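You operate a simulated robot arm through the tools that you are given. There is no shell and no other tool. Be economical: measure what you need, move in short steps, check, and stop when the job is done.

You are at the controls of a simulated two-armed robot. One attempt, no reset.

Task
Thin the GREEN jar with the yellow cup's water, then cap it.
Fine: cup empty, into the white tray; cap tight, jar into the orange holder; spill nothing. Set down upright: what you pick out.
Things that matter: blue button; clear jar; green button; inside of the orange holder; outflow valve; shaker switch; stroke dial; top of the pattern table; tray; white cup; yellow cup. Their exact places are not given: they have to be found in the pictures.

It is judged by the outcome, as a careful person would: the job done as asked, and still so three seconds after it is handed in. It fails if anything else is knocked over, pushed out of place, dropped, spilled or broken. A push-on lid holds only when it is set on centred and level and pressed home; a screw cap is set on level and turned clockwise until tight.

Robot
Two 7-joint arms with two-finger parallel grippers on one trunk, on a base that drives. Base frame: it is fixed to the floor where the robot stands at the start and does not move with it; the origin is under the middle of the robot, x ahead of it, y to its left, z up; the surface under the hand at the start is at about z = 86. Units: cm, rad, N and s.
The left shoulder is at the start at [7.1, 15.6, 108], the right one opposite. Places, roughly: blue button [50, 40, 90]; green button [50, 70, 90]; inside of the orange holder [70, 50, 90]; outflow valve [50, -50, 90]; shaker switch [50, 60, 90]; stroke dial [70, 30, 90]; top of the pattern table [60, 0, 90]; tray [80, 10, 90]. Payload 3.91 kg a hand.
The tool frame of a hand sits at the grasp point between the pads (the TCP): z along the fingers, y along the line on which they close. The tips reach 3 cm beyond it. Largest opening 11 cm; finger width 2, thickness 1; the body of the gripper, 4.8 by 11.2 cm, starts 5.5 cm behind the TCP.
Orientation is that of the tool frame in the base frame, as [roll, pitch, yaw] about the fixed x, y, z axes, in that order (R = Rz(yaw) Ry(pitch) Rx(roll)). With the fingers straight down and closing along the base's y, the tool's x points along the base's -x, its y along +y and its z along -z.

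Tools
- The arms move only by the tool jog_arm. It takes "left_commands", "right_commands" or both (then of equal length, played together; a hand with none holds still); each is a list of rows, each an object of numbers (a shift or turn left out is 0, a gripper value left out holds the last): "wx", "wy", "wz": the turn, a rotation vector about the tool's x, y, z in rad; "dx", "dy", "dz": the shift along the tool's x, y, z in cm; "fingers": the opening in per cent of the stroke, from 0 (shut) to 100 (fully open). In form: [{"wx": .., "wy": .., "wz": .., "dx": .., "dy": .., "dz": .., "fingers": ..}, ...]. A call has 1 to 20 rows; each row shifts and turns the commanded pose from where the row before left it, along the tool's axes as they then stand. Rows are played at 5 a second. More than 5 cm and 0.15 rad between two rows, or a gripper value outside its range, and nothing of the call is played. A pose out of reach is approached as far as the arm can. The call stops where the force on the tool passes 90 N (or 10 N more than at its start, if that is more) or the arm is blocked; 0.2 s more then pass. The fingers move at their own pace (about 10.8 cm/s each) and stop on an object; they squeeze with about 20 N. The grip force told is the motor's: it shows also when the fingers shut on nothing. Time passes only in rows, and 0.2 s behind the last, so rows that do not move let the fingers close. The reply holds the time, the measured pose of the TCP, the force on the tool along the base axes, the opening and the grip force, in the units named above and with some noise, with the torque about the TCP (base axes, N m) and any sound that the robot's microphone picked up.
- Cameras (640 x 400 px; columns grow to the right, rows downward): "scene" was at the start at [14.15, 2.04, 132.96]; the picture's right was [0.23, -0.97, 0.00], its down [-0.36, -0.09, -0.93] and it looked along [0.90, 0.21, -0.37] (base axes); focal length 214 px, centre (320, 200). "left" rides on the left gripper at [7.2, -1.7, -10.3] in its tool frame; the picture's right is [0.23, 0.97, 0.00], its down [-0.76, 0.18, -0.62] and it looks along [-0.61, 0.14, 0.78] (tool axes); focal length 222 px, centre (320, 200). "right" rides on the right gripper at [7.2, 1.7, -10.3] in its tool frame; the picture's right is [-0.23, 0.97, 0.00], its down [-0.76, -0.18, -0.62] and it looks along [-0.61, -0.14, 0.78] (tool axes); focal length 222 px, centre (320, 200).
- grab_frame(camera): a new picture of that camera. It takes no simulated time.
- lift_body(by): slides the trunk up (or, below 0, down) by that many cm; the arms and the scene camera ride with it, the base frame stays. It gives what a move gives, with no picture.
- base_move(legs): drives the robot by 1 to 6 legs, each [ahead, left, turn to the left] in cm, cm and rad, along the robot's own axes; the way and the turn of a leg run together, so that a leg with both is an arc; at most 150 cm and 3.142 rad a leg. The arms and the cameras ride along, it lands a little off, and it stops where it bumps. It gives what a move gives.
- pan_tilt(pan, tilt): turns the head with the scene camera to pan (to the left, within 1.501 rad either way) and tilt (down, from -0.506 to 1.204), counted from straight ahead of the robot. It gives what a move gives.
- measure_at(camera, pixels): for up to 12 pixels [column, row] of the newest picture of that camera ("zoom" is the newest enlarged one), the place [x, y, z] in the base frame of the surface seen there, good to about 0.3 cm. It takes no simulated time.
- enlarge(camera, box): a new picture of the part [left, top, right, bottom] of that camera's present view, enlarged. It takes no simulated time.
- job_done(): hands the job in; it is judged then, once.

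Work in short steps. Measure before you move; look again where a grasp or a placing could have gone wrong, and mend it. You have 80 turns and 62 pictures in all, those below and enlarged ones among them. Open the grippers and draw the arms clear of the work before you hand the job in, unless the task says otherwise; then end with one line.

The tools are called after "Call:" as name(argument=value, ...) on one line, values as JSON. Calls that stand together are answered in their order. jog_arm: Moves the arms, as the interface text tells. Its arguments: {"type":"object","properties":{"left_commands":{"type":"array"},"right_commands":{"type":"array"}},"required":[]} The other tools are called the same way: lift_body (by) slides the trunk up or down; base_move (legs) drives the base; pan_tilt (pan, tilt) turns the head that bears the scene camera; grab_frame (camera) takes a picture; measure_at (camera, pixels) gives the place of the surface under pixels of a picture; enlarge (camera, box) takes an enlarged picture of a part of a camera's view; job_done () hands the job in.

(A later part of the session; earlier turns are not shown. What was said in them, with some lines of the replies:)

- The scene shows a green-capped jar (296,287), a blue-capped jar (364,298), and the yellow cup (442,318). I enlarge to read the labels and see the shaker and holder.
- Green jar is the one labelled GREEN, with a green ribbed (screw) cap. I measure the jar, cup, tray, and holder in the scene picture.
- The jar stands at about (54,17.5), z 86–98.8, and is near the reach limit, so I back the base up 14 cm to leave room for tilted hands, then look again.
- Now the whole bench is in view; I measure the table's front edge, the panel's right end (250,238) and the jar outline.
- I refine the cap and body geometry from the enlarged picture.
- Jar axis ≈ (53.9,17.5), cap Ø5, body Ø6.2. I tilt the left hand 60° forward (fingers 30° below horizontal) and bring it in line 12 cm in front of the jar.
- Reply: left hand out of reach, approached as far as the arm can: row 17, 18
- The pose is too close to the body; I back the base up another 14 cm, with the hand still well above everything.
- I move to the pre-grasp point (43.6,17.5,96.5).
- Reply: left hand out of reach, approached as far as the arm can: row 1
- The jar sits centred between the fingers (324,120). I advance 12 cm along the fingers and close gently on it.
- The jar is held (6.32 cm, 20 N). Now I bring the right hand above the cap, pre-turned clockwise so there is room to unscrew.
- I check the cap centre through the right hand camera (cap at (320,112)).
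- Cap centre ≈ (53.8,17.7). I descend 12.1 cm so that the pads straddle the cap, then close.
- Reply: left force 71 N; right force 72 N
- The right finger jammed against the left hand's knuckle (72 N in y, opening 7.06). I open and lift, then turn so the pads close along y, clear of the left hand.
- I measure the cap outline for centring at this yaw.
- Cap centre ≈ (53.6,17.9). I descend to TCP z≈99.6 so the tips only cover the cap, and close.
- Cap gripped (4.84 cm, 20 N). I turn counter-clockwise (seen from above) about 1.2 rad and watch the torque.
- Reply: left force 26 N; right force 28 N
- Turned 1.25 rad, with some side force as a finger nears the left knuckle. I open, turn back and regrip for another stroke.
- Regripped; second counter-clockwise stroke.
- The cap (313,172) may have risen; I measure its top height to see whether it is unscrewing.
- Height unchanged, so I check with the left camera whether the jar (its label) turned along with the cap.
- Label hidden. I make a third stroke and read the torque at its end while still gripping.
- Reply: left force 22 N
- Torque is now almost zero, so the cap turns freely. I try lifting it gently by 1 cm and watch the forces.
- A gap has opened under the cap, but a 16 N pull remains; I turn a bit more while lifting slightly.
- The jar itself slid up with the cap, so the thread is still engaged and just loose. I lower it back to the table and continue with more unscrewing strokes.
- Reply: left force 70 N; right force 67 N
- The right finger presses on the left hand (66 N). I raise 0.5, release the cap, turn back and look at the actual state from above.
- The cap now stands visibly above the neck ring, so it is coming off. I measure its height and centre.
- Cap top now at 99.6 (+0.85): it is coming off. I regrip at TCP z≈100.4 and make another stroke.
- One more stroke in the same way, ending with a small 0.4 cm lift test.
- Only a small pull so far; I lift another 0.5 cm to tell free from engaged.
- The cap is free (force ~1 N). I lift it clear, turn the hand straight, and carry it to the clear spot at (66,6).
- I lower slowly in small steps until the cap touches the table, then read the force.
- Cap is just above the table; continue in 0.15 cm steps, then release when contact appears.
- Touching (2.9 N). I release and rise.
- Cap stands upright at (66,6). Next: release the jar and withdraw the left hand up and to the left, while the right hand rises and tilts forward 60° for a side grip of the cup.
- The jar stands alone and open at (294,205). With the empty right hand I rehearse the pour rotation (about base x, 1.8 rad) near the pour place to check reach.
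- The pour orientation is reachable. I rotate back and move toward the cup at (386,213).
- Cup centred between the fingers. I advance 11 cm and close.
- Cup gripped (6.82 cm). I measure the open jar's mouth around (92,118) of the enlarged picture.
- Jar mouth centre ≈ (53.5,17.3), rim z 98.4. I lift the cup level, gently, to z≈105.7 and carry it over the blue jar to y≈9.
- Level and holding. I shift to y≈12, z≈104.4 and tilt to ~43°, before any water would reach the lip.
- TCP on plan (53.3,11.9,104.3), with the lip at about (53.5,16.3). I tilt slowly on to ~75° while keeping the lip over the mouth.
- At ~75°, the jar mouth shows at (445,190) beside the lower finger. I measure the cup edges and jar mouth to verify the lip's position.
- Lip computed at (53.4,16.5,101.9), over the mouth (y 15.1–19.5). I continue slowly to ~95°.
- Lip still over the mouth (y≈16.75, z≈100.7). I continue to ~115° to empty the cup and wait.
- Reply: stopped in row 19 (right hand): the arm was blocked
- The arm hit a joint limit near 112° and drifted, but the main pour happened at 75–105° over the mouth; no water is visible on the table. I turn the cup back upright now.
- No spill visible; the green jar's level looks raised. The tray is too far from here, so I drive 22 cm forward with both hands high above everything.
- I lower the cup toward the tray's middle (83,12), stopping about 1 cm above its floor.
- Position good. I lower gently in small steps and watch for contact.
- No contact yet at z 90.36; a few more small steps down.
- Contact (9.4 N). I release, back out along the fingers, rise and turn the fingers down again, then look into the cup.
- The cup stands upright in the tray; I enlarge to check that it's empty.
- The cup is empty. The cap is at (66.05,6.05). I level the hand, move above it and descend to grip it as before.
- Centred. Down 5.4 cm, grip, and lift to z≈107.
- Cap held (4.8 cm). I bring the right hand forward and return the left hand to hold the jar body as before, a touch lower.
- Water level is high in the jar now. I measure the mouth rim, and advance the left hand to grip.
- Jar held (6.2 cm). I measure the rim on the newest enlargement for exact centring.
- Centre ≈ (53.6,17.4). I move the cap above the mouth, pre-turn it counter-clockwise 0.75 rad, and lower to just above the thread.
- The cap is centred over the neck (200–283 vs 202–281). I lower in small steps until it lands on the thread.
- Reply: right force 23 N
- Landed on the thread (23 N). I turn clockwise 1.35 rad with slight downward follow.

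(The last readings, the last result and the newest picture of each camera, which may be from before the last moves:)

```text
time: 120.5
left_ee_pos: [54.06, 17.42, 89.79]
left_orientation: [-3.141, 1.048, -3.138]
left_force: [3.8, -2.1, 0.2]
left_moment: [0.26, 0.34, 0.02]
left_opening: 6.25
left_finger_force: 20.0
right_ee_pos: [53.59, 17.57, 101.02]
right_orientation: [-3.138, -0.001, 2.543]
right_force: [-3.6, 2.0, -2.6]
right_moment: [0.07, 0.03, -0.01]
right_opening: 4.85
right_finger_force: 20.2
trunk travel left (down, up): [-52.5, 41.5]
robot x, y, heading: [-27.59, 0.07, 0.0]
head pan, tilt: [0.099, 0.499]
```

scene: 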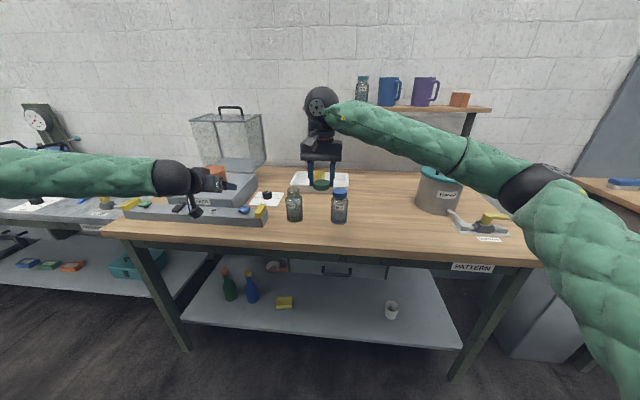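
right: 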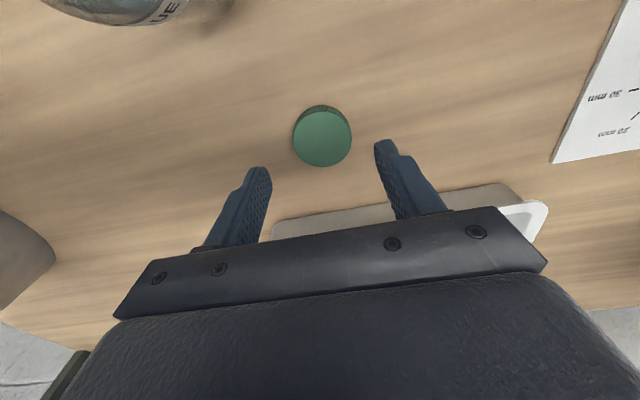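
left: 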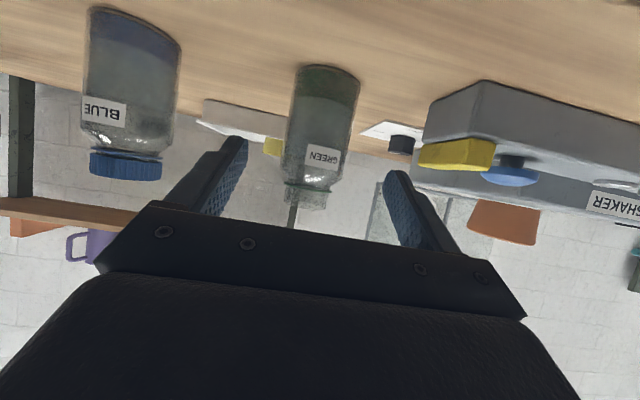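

Axial force fell to −2.6 N, so the thread is engaged and pulling down. Regrip and a second clockwise stroke.

Call:
jog_arm(right_commands=[{"fingers": 60}, {"fingers": 60}, {"wz": -0.15}, {"wz": -0.15}, {"wz": -0.15}, {"wz": -0.15}, {"wz": -0.15}, {"wz": -0.15}, {"wz": -0.15}, {"wz": -0.15}, {"wz": -0.15}, {"dz": 0.1}, {"fingers": 30}, {"fingers": 30}, {"fingers": 30}])

Call:
jog_arm(right_commands=[{"wz": 0.15, "dz": 0.03}, {"wz": 0.15, "dz": 0.03}, {"wz": 0.15, "dz": 0.03}, {"wz": 0.15, "dz": 0.03}, {"wz": 0.15, "dz": 0.03}, {"wz": 0.15, "dz": 0.03}, {"wz": 0.15, "dz": 0.03}, {"wz": 0.15, "dz": 0.03}, {"wz": 0.15, "dz": 0.03}, {"wz": 0}])

Call:
enlarge(camera="scene", box=[260, 160, 350, 220])

```text
time: 123.7
left_ee_pos: [54.05, 17.38, 89.76]
left_orientation: [3.139, 1.045, -3.14]
left_force: [-0.6, 3.1, 10.0]
left_moment: [-0.15, -0.25, -0.05]
left_opening: 6.23
left_finger_force: 20.2
right_ee_pos: [53.68, 17.45, 101.13]
right_orientation: [-3.141, 0.001, -2.391]
right_force: [5.9, -4.2, 0.3]
right_moment: [-0.16, -0.22, 0.0]
right_opening: 5.06
right_finger_force: 20.2
trunk travel left (down, up): [-52.5, 41.5]
robot x, y, heading: [-27.7, 0.05, -0.002]
head pan, tilt: [0.099, 0.499]
```

```text
time: 125.9
left_ee_pos: [53.92, 17.42, 89.83]
left_orientation: [3.14, 1.046, -3.14]
left_force: [-5.2, 5.6, 0.9]
left_moment: [-0.5, -0.23, -0.02]
left_opening: 6.24
left_finger_force: 20.3
right_ee_pos: [53.49, 17.52, 100.8]
right_orientation: [-3.141, 0.0, 2.542]
right_force: [7.5, -6.4, 12.8]
right_moment: [-0.18, -0.27, -0.05]
right_opening: 5.04
right_finger_force: 19.8
trunk travel left (down, up): [-52.5, 41.5]
robot x, y, heading: [-28.29, -0.05, -0.002]
head pan, tilt: [0.099, 0.499]
```

```text
6.67 times, centred on (305, 190) of scene
```

zoom: 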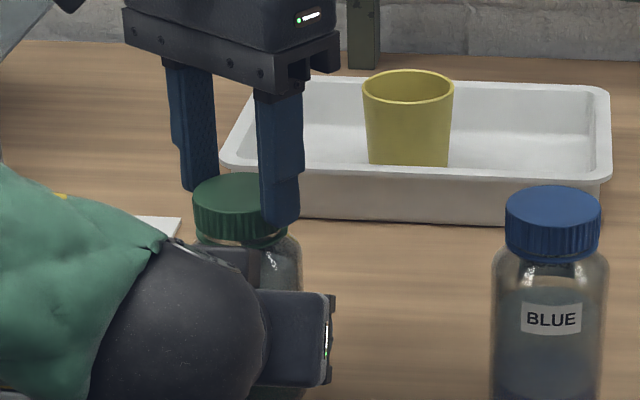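

The cap is nearly down to the ring. I regrip 0.4 lower and continue clockwise.

Call:
jog_arm(right_commands=[{"fingers": 60}, {"wz": -0.15}, {"wz": -0.15}, {"wz": -0.15}, {"wz": -0.15}, {"wz": -0.15}, {"wz": -0.15}, {"wz": -0.15, "dz": 0.2}, {"wz": -0.15, "dz": 0.2}, {"fingers": 30}, {"fingers": 30}, {"wz": 0.15}, {"wz": 0.15}, {"wz": 0.15, "dz": 0.03}, {"wz": 0.15, "dz": 0.03}, {"wz": 0.15, "dz": 0.03}, {"wz": 0.15, "dz": 0.03}, {"wz": 0.15}, {"wz": 0.15}])

Call:
jog_arm(right_commands=[{"fingers": 60}, {"wz": -0.15}, {"wz": -0.15}, {"wz": -0.15}, {"wz": -0.15}, {"wz": -0.15}, {"wz": -0.15}, {"wz": -0.15}, {"wz": -0.15}, {"fingers": 30}, {"fingers": 30}, {"wz": 0.15}, {"wz": 0.15}, {"wz": 0.15}, {"wz": 0.15}, {"wz": 0.15}, {"wz": 0.15}, {"wz": 0.15}, {"wz": 0.15}])

Call:
enlarge(camera="scene", box=[260, 160, 350, 220])

```text
time: 129.9
left_ee_pos: [54.0, 17.44, 89.91]
left_orientation: [3.14, 1.045, -3.14]
left_force: [2.3, 2.6, 3.2]
left_moment: [-0.35, 0.22, -0.01]
left_opening: 6.22
left_finger_force: 20.2
right_ee_pos: [53.61, 17.45, 100.32]
right_orientation: [-3.141, 0.001, 2.542]
right_force: [-0.5, -4.8, 1.1]
right_moment: [-0.14, 0.03, -0.01]
right_opening: 5.05
right_finger_force: 20.0
trunk travel left (down, up): [-52.5, 41.5]
robot x, y, heading: [-27.98, -0.04, -0.001]
head pan, tilt: [0.099, 0.499]
```

```text
time: 133.9
left_ee_pos: [53.86, 17.44, 89.8]
left_orientation: [3.139, 1.046, -3.139]
left_force: [-7.4, 3.2, 4.2]
left_moment: [-0.47, -0.18, -0.03]
left_opening: 6.23
left_finger_force: 20.2
right_ee_pos: [53.68, 17.36, 100.18]
right_orientation: [-3.141, -0.001, 2.542]
right_force: [5.8, -5.1, -4.0]
right_moment: [-0.02, -0.25, -0.02]
right_opening: 5.02
right_finger_force: 20.1
trunk travel left (down, up): [-52.5, 41.5]
robot x, y, heading: [-28.18, 0.23, -0.001]
head pan, tilt: [0.099, 0.499]
```

```text
6.67 times, centred on (305, 190) of scene
```

zoom: 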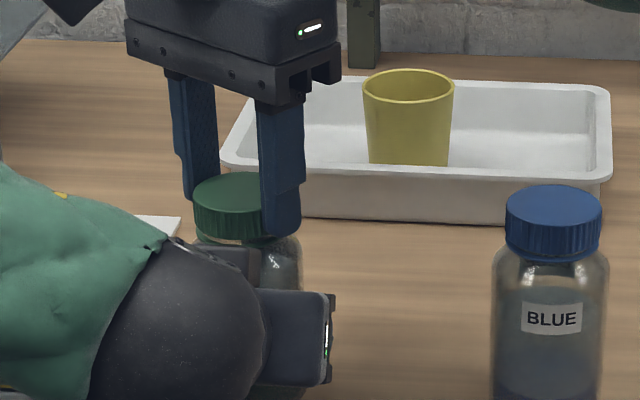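

Torque is still ~0; I measure the cap top height to see progress.

Call:
measure_at(camera="zoom", pixels=[[225, 185], [205, 190], [240, 180], [230, 232], [215, 242]])

```text
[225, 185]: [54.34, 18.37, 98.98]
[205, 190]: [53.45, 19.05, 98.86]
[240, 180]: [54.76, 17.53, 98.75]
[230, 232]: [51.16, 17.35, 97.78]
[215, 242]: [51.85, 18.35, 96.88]
```

Cap top is at 98.85, nearly fully down. I continue clockwise with light downward pressure until torque builds up.

Call:
jog_arm(right_commands=[{"fingers": 60}, {"wz": -0.15}, {"wz": -0.15}, {"wz": -0.15}, {"wz": -0.15}, {"wz": -0.15}, {"wz": -0.15}, {"wz": -0.15}, {"wz": -0.15}, {"fingers": 30}, {"fingers": 30}, {"wz": 0.15, "dz": 0.1}, {"wz": 0.15, "dz": 0.05}, {"wz": 0.15, "dz": 0.03}, {"wz": 0.15}, {"wz": 0.15}, {"wz": 0.15}, {"wz": 0.15}, {"wz": 0.15}])

Call:
jog_arm(right_commands=[{"fingers": 60}, {"wz": -0.15}, {"wz": -0.15}, {"wz": -0.15}, {"wz": -0.15}, {"wz": -0.15}, {"wz": -0.15}, {"wz": -0.15}, {"wz": -0.15}, {"fingers": 30}, {"fingers": 30}, {"wz": 0.15, "dz": 0.1}, {"wz": 0.15}, {"wz": 0.15}, {"wz": 0.15}, {"wz": 0.15}, {"wz": 0.15}, {"wz": 0.15}, {"wz": 0.15}])

```text
time: 137.9
left_ee_pos: [53.95, 17.54, 89.92]
left_orientation: [-3.141, 1.046, -3.14]
left_force: [-0.1, 3.3, -0.8]
left_moment: [-0.32, 0.23, -0.28]
left_opening: 6.22
left_finger_force: 19.8
right_ee_pos: [53.57, 17.51, 99.93]
right_orientation: [-3.139, 0.0, 2.542]
right_force: [-1.0, -4.0, 1.4]
right_moment: [-0.08, 0.04, 0.29]
right_opening: 4.82
right_finger_force: 19.8
trunk travel left (down, up): [-52.5, 41.5]
robot x, y, heading: [-28.02, -0.15, 0.001]
head pan, tilt: [0.099, 0.499]
```

```text
time: 141.9
left_ee_pos: [54.03, 17.52, 89.79]
left_orientation: [3.14, 1.045, -3.139]
left_force: [-9.2, 8.1, 0.8]
left_moment: [-0.7, -0.27, -0.58]
left_opening: 6.33
left_finger_force: 19.7
right_ee_pos: [53.61, 17.5, 99.92]
right_orientation: [3.142, 0.0, 2.54]
right_force: [7.0, -9.6, 4.7]
right_moment: [-0.22, -0.24, 0.67]
right_opening: 4.86
right_finger_force: 20.1
trunk travel left (down, up): [-52.5, 41.5]
robot x, y, heading: [-28.33, -0.28, 0.001]
head pan, tilt: [0.099, 0.499]
```

Torque has built up to 0.67 N·m, matching the original break torque. One more stroke to confirm it's at the stop.

Call:
jog_arm(right_commands=[{"fingers": 60}, {"wz": -0.15}, {"wz": -0.15}, {"wz": -0.15}, {"wz": -0.15}, {"wz": -0.15}, {"wz": -0.15}, {"wz": -0.15}, {"wz": -0.15}, {"fingers": 30}, {"fingers": 30}, {"wz": 0.15, "dz": 0.05}, {"wz": 0.15}, {"wz": 0.15}, {"wz": 0.15}])

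Call:
jog_arm(right_commands=[{"wz": 0.15}, {"wz": 0.15}, {"wz": 0.15}, {"wz": 0.15}])

Call:
enlarge(camera="scene", box=[260, 160, 350, 220])

```text
time: 145.1
left_ee_pos: [54.02, 17.49, 89.74]
left_orientation: [3.14, 1.045, -3.14]
left_force: [-5.7, 5.2, 1.0]
left_moment: [-0.45, -0.11, -0.82]
left_opening: 6.24
left_finger_force: 19.9
right_ee_pos: [53.71, 17.36, 99.74]
right_orientation: [-3.141, -0.001, -3.141]
right_force: [2.4, -6.2, 4.3]
right_moment: [-0.16, -0.09, 0.83]
right_opening: 4.82
right_finger_force: 19.9
trunk travel left (down, up): [-52.5, 41.5]
robot x, y, heading: [-28.11, 0.0, 0.004]
head pan, tilt: [0.099, 0.499]
```

```text
time: 146.1
left_ee_pos: [53.93, 17.48, 89.84]
left_orientation: [-3.142, 1.048, -3.137]
left_force: [-3.6, 8.0, -0.1]
left_moment: [-0.71, -0.11, -0.61]
left_opening: 6.34
left_finger_force: 20.2
right_ee_pos: [53.75, 17.43, 99.78]
right_orientation: [3.141, 0.0, 2.542]
right_force: [3.7, -8.5, 2.6]
right_moment: [-0.15, -0.19, 0.64]
right_opening: 4.84
right_finger_force: 19.8
trunk travel left (down, up): [-52.5, 41.5]
robot x, y, heading: [-27.97, -0.22, 0.004]
head pan, tilt: [0.099, 0.499]
```

```text
6.67 times, centred on (305, 190) of scene
```

zoom: 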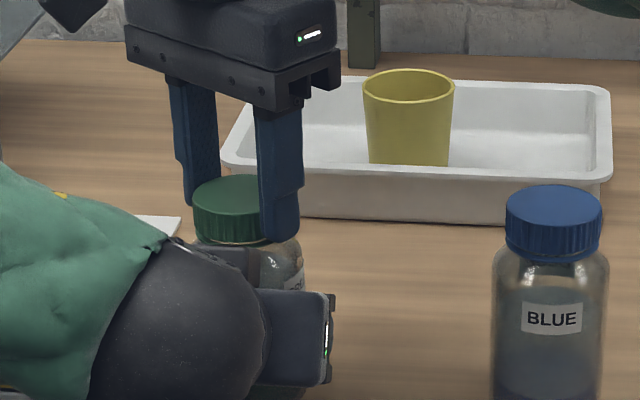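

The torque peaked at 0.83 then slipped — the label turned in the left grip — so the cap is tight and level. I release with both hands: right up and away to the right, left back, up and turned fingers-down.

Call:
jog_arm(right_commands=[{"fingers": 70}, {"fingers": 70}, {"dz": -4}, {"dz": -4}, {"dz": -4}, {"dx": -2.2, "dy": -3.3}, {"dx": -2.2, "dy": -3.3}, {"dx": -2.2, "dy": -3.3}, {"dx": -2.2, "dy": -3.3}, {"dx": -2.2, "dy": -3.3}, {"dx": -2.2, "dy": -3.3}, {"dx": -2.2, "dy": -3.3}, {"dx": 0}, {"dx": 0}, {"dx": 0}, {"dx": 0}, {"dx": 0}, {"dx": 0}, {"dx": 0}, {"dx": 0}], left_commands=[{"dz": 0}, {"dz": 0}, {"dz": 0}, {"fingers": 85}, {"fingers": 85}, {"dz": -2}, {"dz": -3}, {"dz": -3}, {"dz": -3}, {"dz": -3}, {"dx": -4}, {"dx": -4}, {"dx": -4}, {"wy": 0.15}, {"wy": 0.15}, {"wy": 0.15}, {"wy": 0.15}, {"wy": 0.15}, {"wy": 0.15}, {"wy": 0.147}])

Call:
grab_frame(camera="left")

```text
time: 150.3
left_ee_pos: [48.0, 17.47, 107.01]
left_orientation: [-3.141, -0.003, -3.138]
left_force: [-0.6, 0.0, -0.1]
left_moment: [-0.01, 0.0, 0.04]
left_opening: 9.36
left_finger_force: 0.0
right_ee_pos: [53.49, -10.13, 111.61]
right_orientation: [-3.14, 0.0, 2.546]
right_force: [0.9, -0.1, -0.5]
right_moment: [0.0, -0.02, -0.01]
right_opening: 7.68
right_finger_force: 0.2
trunk travel left (down, up): [-52.5, 41.5]
robot x, y, heading: [-27.93, 0.07, -0.005]
head pan, tilt: [0.099, 0.499]
```

```text
5 pictures are left
```

left: 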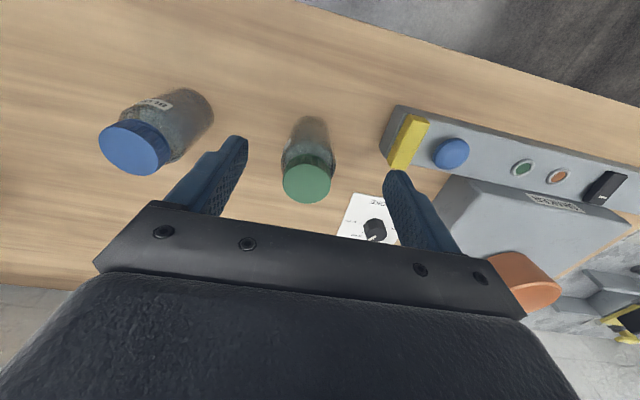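

I measure the cap in this picture to place the left hand precisely.

Call:
measure_at(camera="left", pixels=[[308, 180], [284, 178], [332, 182], [308, 198], [310, 160], [500, 275], [540, 290]])

```text
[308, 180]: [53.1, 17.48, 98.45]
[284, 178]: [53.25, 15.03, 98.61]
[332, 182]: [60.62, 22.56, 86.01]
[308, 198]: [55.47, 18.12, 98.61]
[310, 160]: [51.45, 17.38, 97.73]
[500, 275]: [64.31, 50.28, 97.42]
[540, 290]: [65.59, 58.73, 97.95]
```

Cap centre (53.6,17.45). I descend, grip the cap with the left hand, and enlarge the holder in the scene view for measuring.

Call:
jog_arm(left_commands=[{"dx": -3, "fingers": 70}, {"dx": -2.6}, {"dz": 3}, {"dz": 2.5}, {"dz": 1.5}, {"dz": 0.4}, {"dz": 0}, {"fingers": 30}, {"fingers": 30}, {"fingers": 30}, {"fingers": 30}])

Call:
enlarge(camera="scene", box=[180, 150, 250, 200])

```text
time: 152.7
left_ee_pos: [53.47, 17.6, 99.73]
left_orientation: [-3.141, -0.002, -3.141]
left_force: [0.4, -0.9, -0.3]
left_moment: [-0.02, 0.05, 0.01]
left_opening: 5.12
left_finger_force: 20.0
right_ee_pos: [53.44, -10.19, 111.75]
right_orientation: [3.141, -0.001, 2.546]
right_force: [-0.6, 0.4, 0.4]
right_moment: [-0.01, -0.04, 0.03]
right_opening: 7.69
right_finger_force: 0.1
trunk travel left (down, up): [-52.5, 41.5]
robot x, y, heading: [-28.2, -0.16, -0.004]
head pan, tilt: [0.099, 0.499]
```

```text
8.00 times, centred on (215, 175) of scene
```

zoom: 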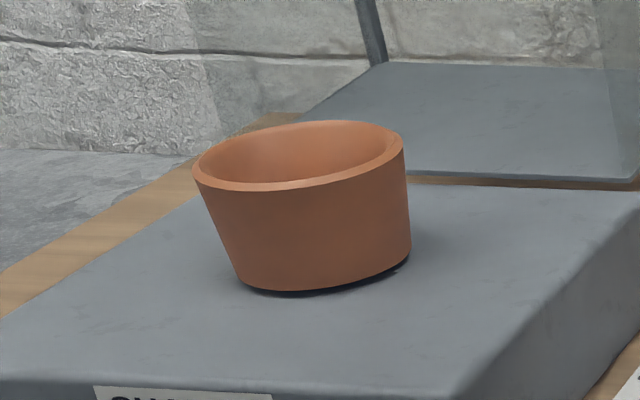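

I measure the holder rim and base.

Call:
measure_at(camera="zoom", pixels=[[197, 166], [402, 148], [250, 188], [345, 176], [300, 186], [300, 124], [350, 122], [240, 138], [300, 150], [330, 286], [245, 280], [408, 250]])

```text
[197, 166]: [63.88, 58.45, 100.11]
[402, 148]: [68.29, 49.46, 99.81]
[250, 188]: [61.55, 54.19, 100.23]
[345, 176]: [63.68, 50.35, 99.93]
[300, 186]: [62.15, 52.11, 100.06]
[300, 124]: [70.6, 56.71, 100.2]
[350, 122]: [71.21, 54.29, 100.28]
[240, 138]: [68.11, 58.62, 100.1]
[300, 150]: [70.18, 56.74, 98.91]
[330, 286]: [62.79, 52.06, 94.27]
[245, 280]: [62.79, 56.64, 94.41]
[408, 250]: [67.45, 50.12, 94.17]
```

Holder centre ≈ (66.2,54.3), rim z 100.1, inner floor ≈ 94.7. I lift the jar by its cap to z≈117.5 and check it comes along, then drive 24 cm forward to bring the holder in reach.

Call:
jog_arm(left_commands=[{"dz": -0.5}, {"dz": -1.5}, {"dz": -3}, {"dz": -3}, {"dz": -3}, {"dz": -3}, {"dz": -3}, {"dz": -0.8}, {"dz": 0}])

Call:
enlarge(camera="scene", box=[220, 100, 400, 230])

```text
time: 154.7
left_ee_pos: [53.52, 17.43, 117.4]
left_orientation: [-3.141, -0.003, -3.137]
left_force: [-0.3, 0.1, -4.9]
left_moment: [-0.04, 0.02, -0.02]
left_opening: 5.12
left_finger_force: 20.0
right_ee_pos: [53.4, -10.27, 111.78]
right_orientation: [3.141, 0.0, 2.545]
right_force: [0.2, 0.0, -0.4]
right_moment: [0.0, -0.01, 0.0]
right_opening: 7.7
right_finger_force: 0.0
trunk travel left (down, up): [-52.5, 41.5]
robot x, y, heading: [-28.36, -0.02, 0.003]
head pan, tilt: [0.099, 0.499]
```

```text
3.08 times, centred on (310, 165) of scene
```

zoom: 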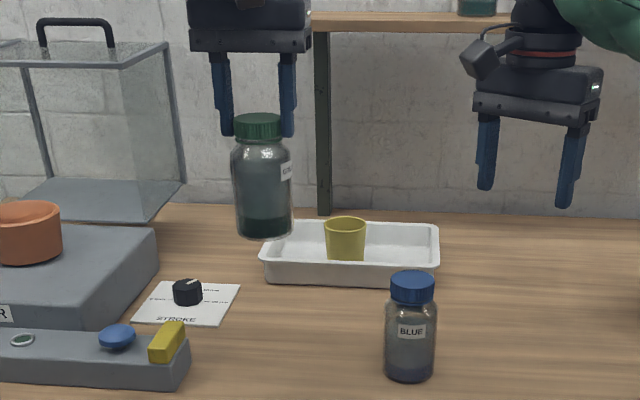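

The jar hangs upright from the tight cap, and nothing is spilled. I drive forward 24 cm.

Call:
base_move(legs=[[24, 0, 0]])

```text
time: 156.5
left_ee_pos: [77.51, 17.27, 117.38]
left_orientation: [-3.14, -0.004, -3.138]
left_force: [0.9, -0.7, -4.2]
left_moment: [0.03, -0.02, 0.02]
left_opening: 5.13
left_finger_force: 20.1
right_ee_pos: [77.38, -10.3, 111.64]
right_orientation: [-3.139, 0.0, 2.543]
right_force: [0.0, -0.2, 0.5]
right_moment: [0.0, 0.04, 0.0]
right_opening: 7.72
right_finger_force: 0.1
trunk travel left (down, up): [-52.5, 41.5]
robot x, y, heading: [-3.94, 0.14, -0.004]
head pan, tilt: [0.099, 0.499]
```

Now over to the holder: x 66.2, y 54.3, staying high, and check from the scene.

Call:
jog_arm(left_commands=[{"dx": 1.13, "dy": 3.7}, {"dx": 1.13, "dy": 3.7}, {"dx": 1.13, "dy": 3.7}, {"dx": 1.13, "dy": 3.7}, {"dx": 1.13, "dy": 3.7}, {"dx": 1.13, "dy": 3.7}, {"dx": 1.13, "dy": 3.7}, {"dx": 1.13, "dy": 3.7}, {"dx": 1.13, "dy": 3.7}, {"dx": 1.13, "dy": 3.7}, {"dx": 0}, {"dx": 0}])

Call:
grab_frame(camera="left")

```text
time: 159.1
left_ee_pos: [66.07, 54.33, 117.43]
left_orientation: [3.142, -0.003, -3.14]
left_force: [0.4, -0.4, -3.6]
left_moment: [0.02, 0.0, 0.01]
left_opening: 5.11
left_finger_force: 19.5
right_ee_pos: [77.4, -10.27, 111.82]
right_orientation: [-3.14, 0.0, 2.543]
right_force: [-0.3, 0.4, -0.4]
right_moment: [0.03, 0.03, 0.01]
right_opening: 7.7
right_finger_force: 0.1
trunk travel left (down, up): [-52.5, 41.5]
robot x, y, heading: [-4.11, 0.04, 0.0]
head pan, tilt: [0.099, 0.499]
```

```text
2 pictures are left
```

left: 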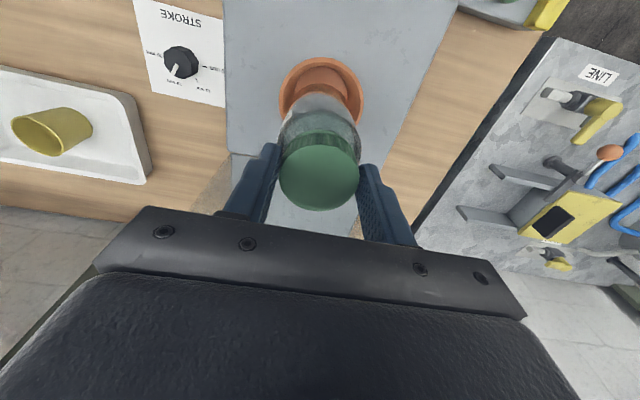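

I verify the holder rim in this view.

Call:
measure_at(camera="left", pixels=[[283, 88], [361, 92], [320, 61], [297, 68], [345, 68], [320, 72], [319, 80]])

```text
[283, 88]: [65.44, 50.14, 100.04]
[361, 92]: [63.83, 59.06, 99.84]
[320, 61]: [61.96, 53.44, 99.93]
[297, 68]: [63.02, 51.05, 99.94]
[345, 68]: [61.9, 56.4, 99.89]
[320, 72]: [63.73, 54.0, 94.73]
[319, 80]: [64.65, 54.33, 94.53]
```

Centre ≈ (66.2,54.5), agreeing within 0.2 cm. I shift 0.15 in y and lower the jar into the holder, slowing near the floor.

Call:
jog_arm(left_commands=[{"dy": 0.15}, {"dz": 1.5}, {"dz": 1.5}, {"dz": 1.5}, {"dz": 1.2}, {"dz": 1}, {"dz": 0.7}, {"dz": 0.5}, {"dz": 0}])

```text
time: 161.1
left_ee_pos: [66.26, 54.49, 109.58]
left_orientation: [3.141, -0.003, -3.14]
left_force: [0.1, 0.0, -2.6]
left_moment: [0.0, -0.01, 0.0]
left_opening: 5.14
left_finger_force: 20.1
right_ee_pos: [77.4, -10.36, 111.68]
right_orientation: [3.141, -0.001, 2.542]
right_force: [0.7, -0.3, 0.2]
right_moment: [-0.02, 0.04, -0.03]
right_opening: 7.71
right_finger_force: 0.1
trunk travel left (down, up): [-52.5, 41.5]
robot x, y, heading: [-3.97, 0.19, -0.004]
head pan, tilt: [0.099, 0.499]
```

No contact, inside the holder. I lower the last centimetre in small steps.

Call:
jog_arm(left_commands=[{"dz": 0.3}, {"dz": 0.3}, {"dz": 0.2}, {"dz": 0.15}, {"dz": 0.1}, {"dz": 0}])

```text
time: 162.5
left_ee_pos: [66.2, 54.33, 108.52]
left_orientation: [3.141, -0.001, -3.141]
left_force: [1.3, -0.9, 0.0]
left_moment: [0.04, -0.09, 0.02]
left_opening: 5.08
left_finger_force: 20.5
right_ee_pos: [77.34, -10.33, 111.68]
right_orientation: [-3.141, 0.0, 2.543]
right_force: [0.1, -0.4, 0.1]
right_moment: [0.02, -0.03, 0.05]
right_opening: 7.71
right_finger_force: 0.1
trunk travel left (down, up): [-52.5, 41.5]
robot x, y, heading: [-4.52, 0.33, 0.005]
head pan, tilt: [0.099, 0.499]
5 turns are left
```

Weight is now carried by the holder. I settle 0.1 more, release, and lift both hands clear.

Call:
jog_arm(left_commands=[{"dz": 0.1}, {"dz": 0}, {"fingers": 45}, {"fingers": 55}, {"fingers": 70}, {"dz": -1}, {"dz": -3}, {"dz": -4}, {"dz": -4}, {"dz": -4}, {"dx": 4}, {"dx": 4}, {"dx": 4}, {"dx": 0}])

Call:
enlarge(camera="scene", box=[100, 120, 380, 295])

```text
time: 165.5
left_ee_pos: [54.25, 54.59, 124.58]
left_orientation: [3.141, -0.004, -3.14]
left_force: [0.0, 0.4, 0.6]
left_moment: [0.05, 0.02, 0.01]
left_opening: 7.68
left_finger_force: 0.0
right_ee_pos: [77.41, -10.37, 111.62]
right_orientation: [-3.141, -0.002, 2.541]
right_force: [0.8, 0.3, -0.5]
right_moment: [0.01, -0.01, 0.03]
right_opening: 7.73
right_finger_force: 0.0
trunk travel left (down, up): [-52.5, 41.5]
robot x, y, heading: [-4.37, 0.09, 0.001]
head pan, tilt: [0.099, 0.499]
```

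```text
2.29 times, centred on (240, 208) of scene
4 turns are left
```

zoom: 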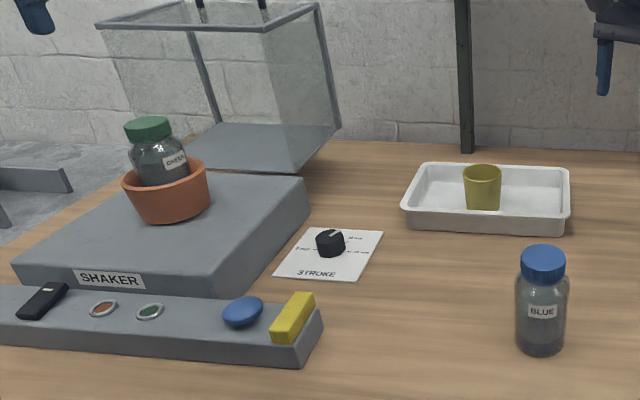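

The capped jar stands in the orange holder and the empty cup stands upright in the white tray. Nothing is spilled, and both hands are open and clear, so I hand in.

Call:
job_done()

```text
The job is handed in.
```

I poured the yellow cup's water into the GREEN jar and screwed its cap tight. The jar now stands in the orange holder, and the empty cup stands upright in the white tray. No spill showed in the pictures, though the arm drifted off the jar's mouth at the very end of the pour.
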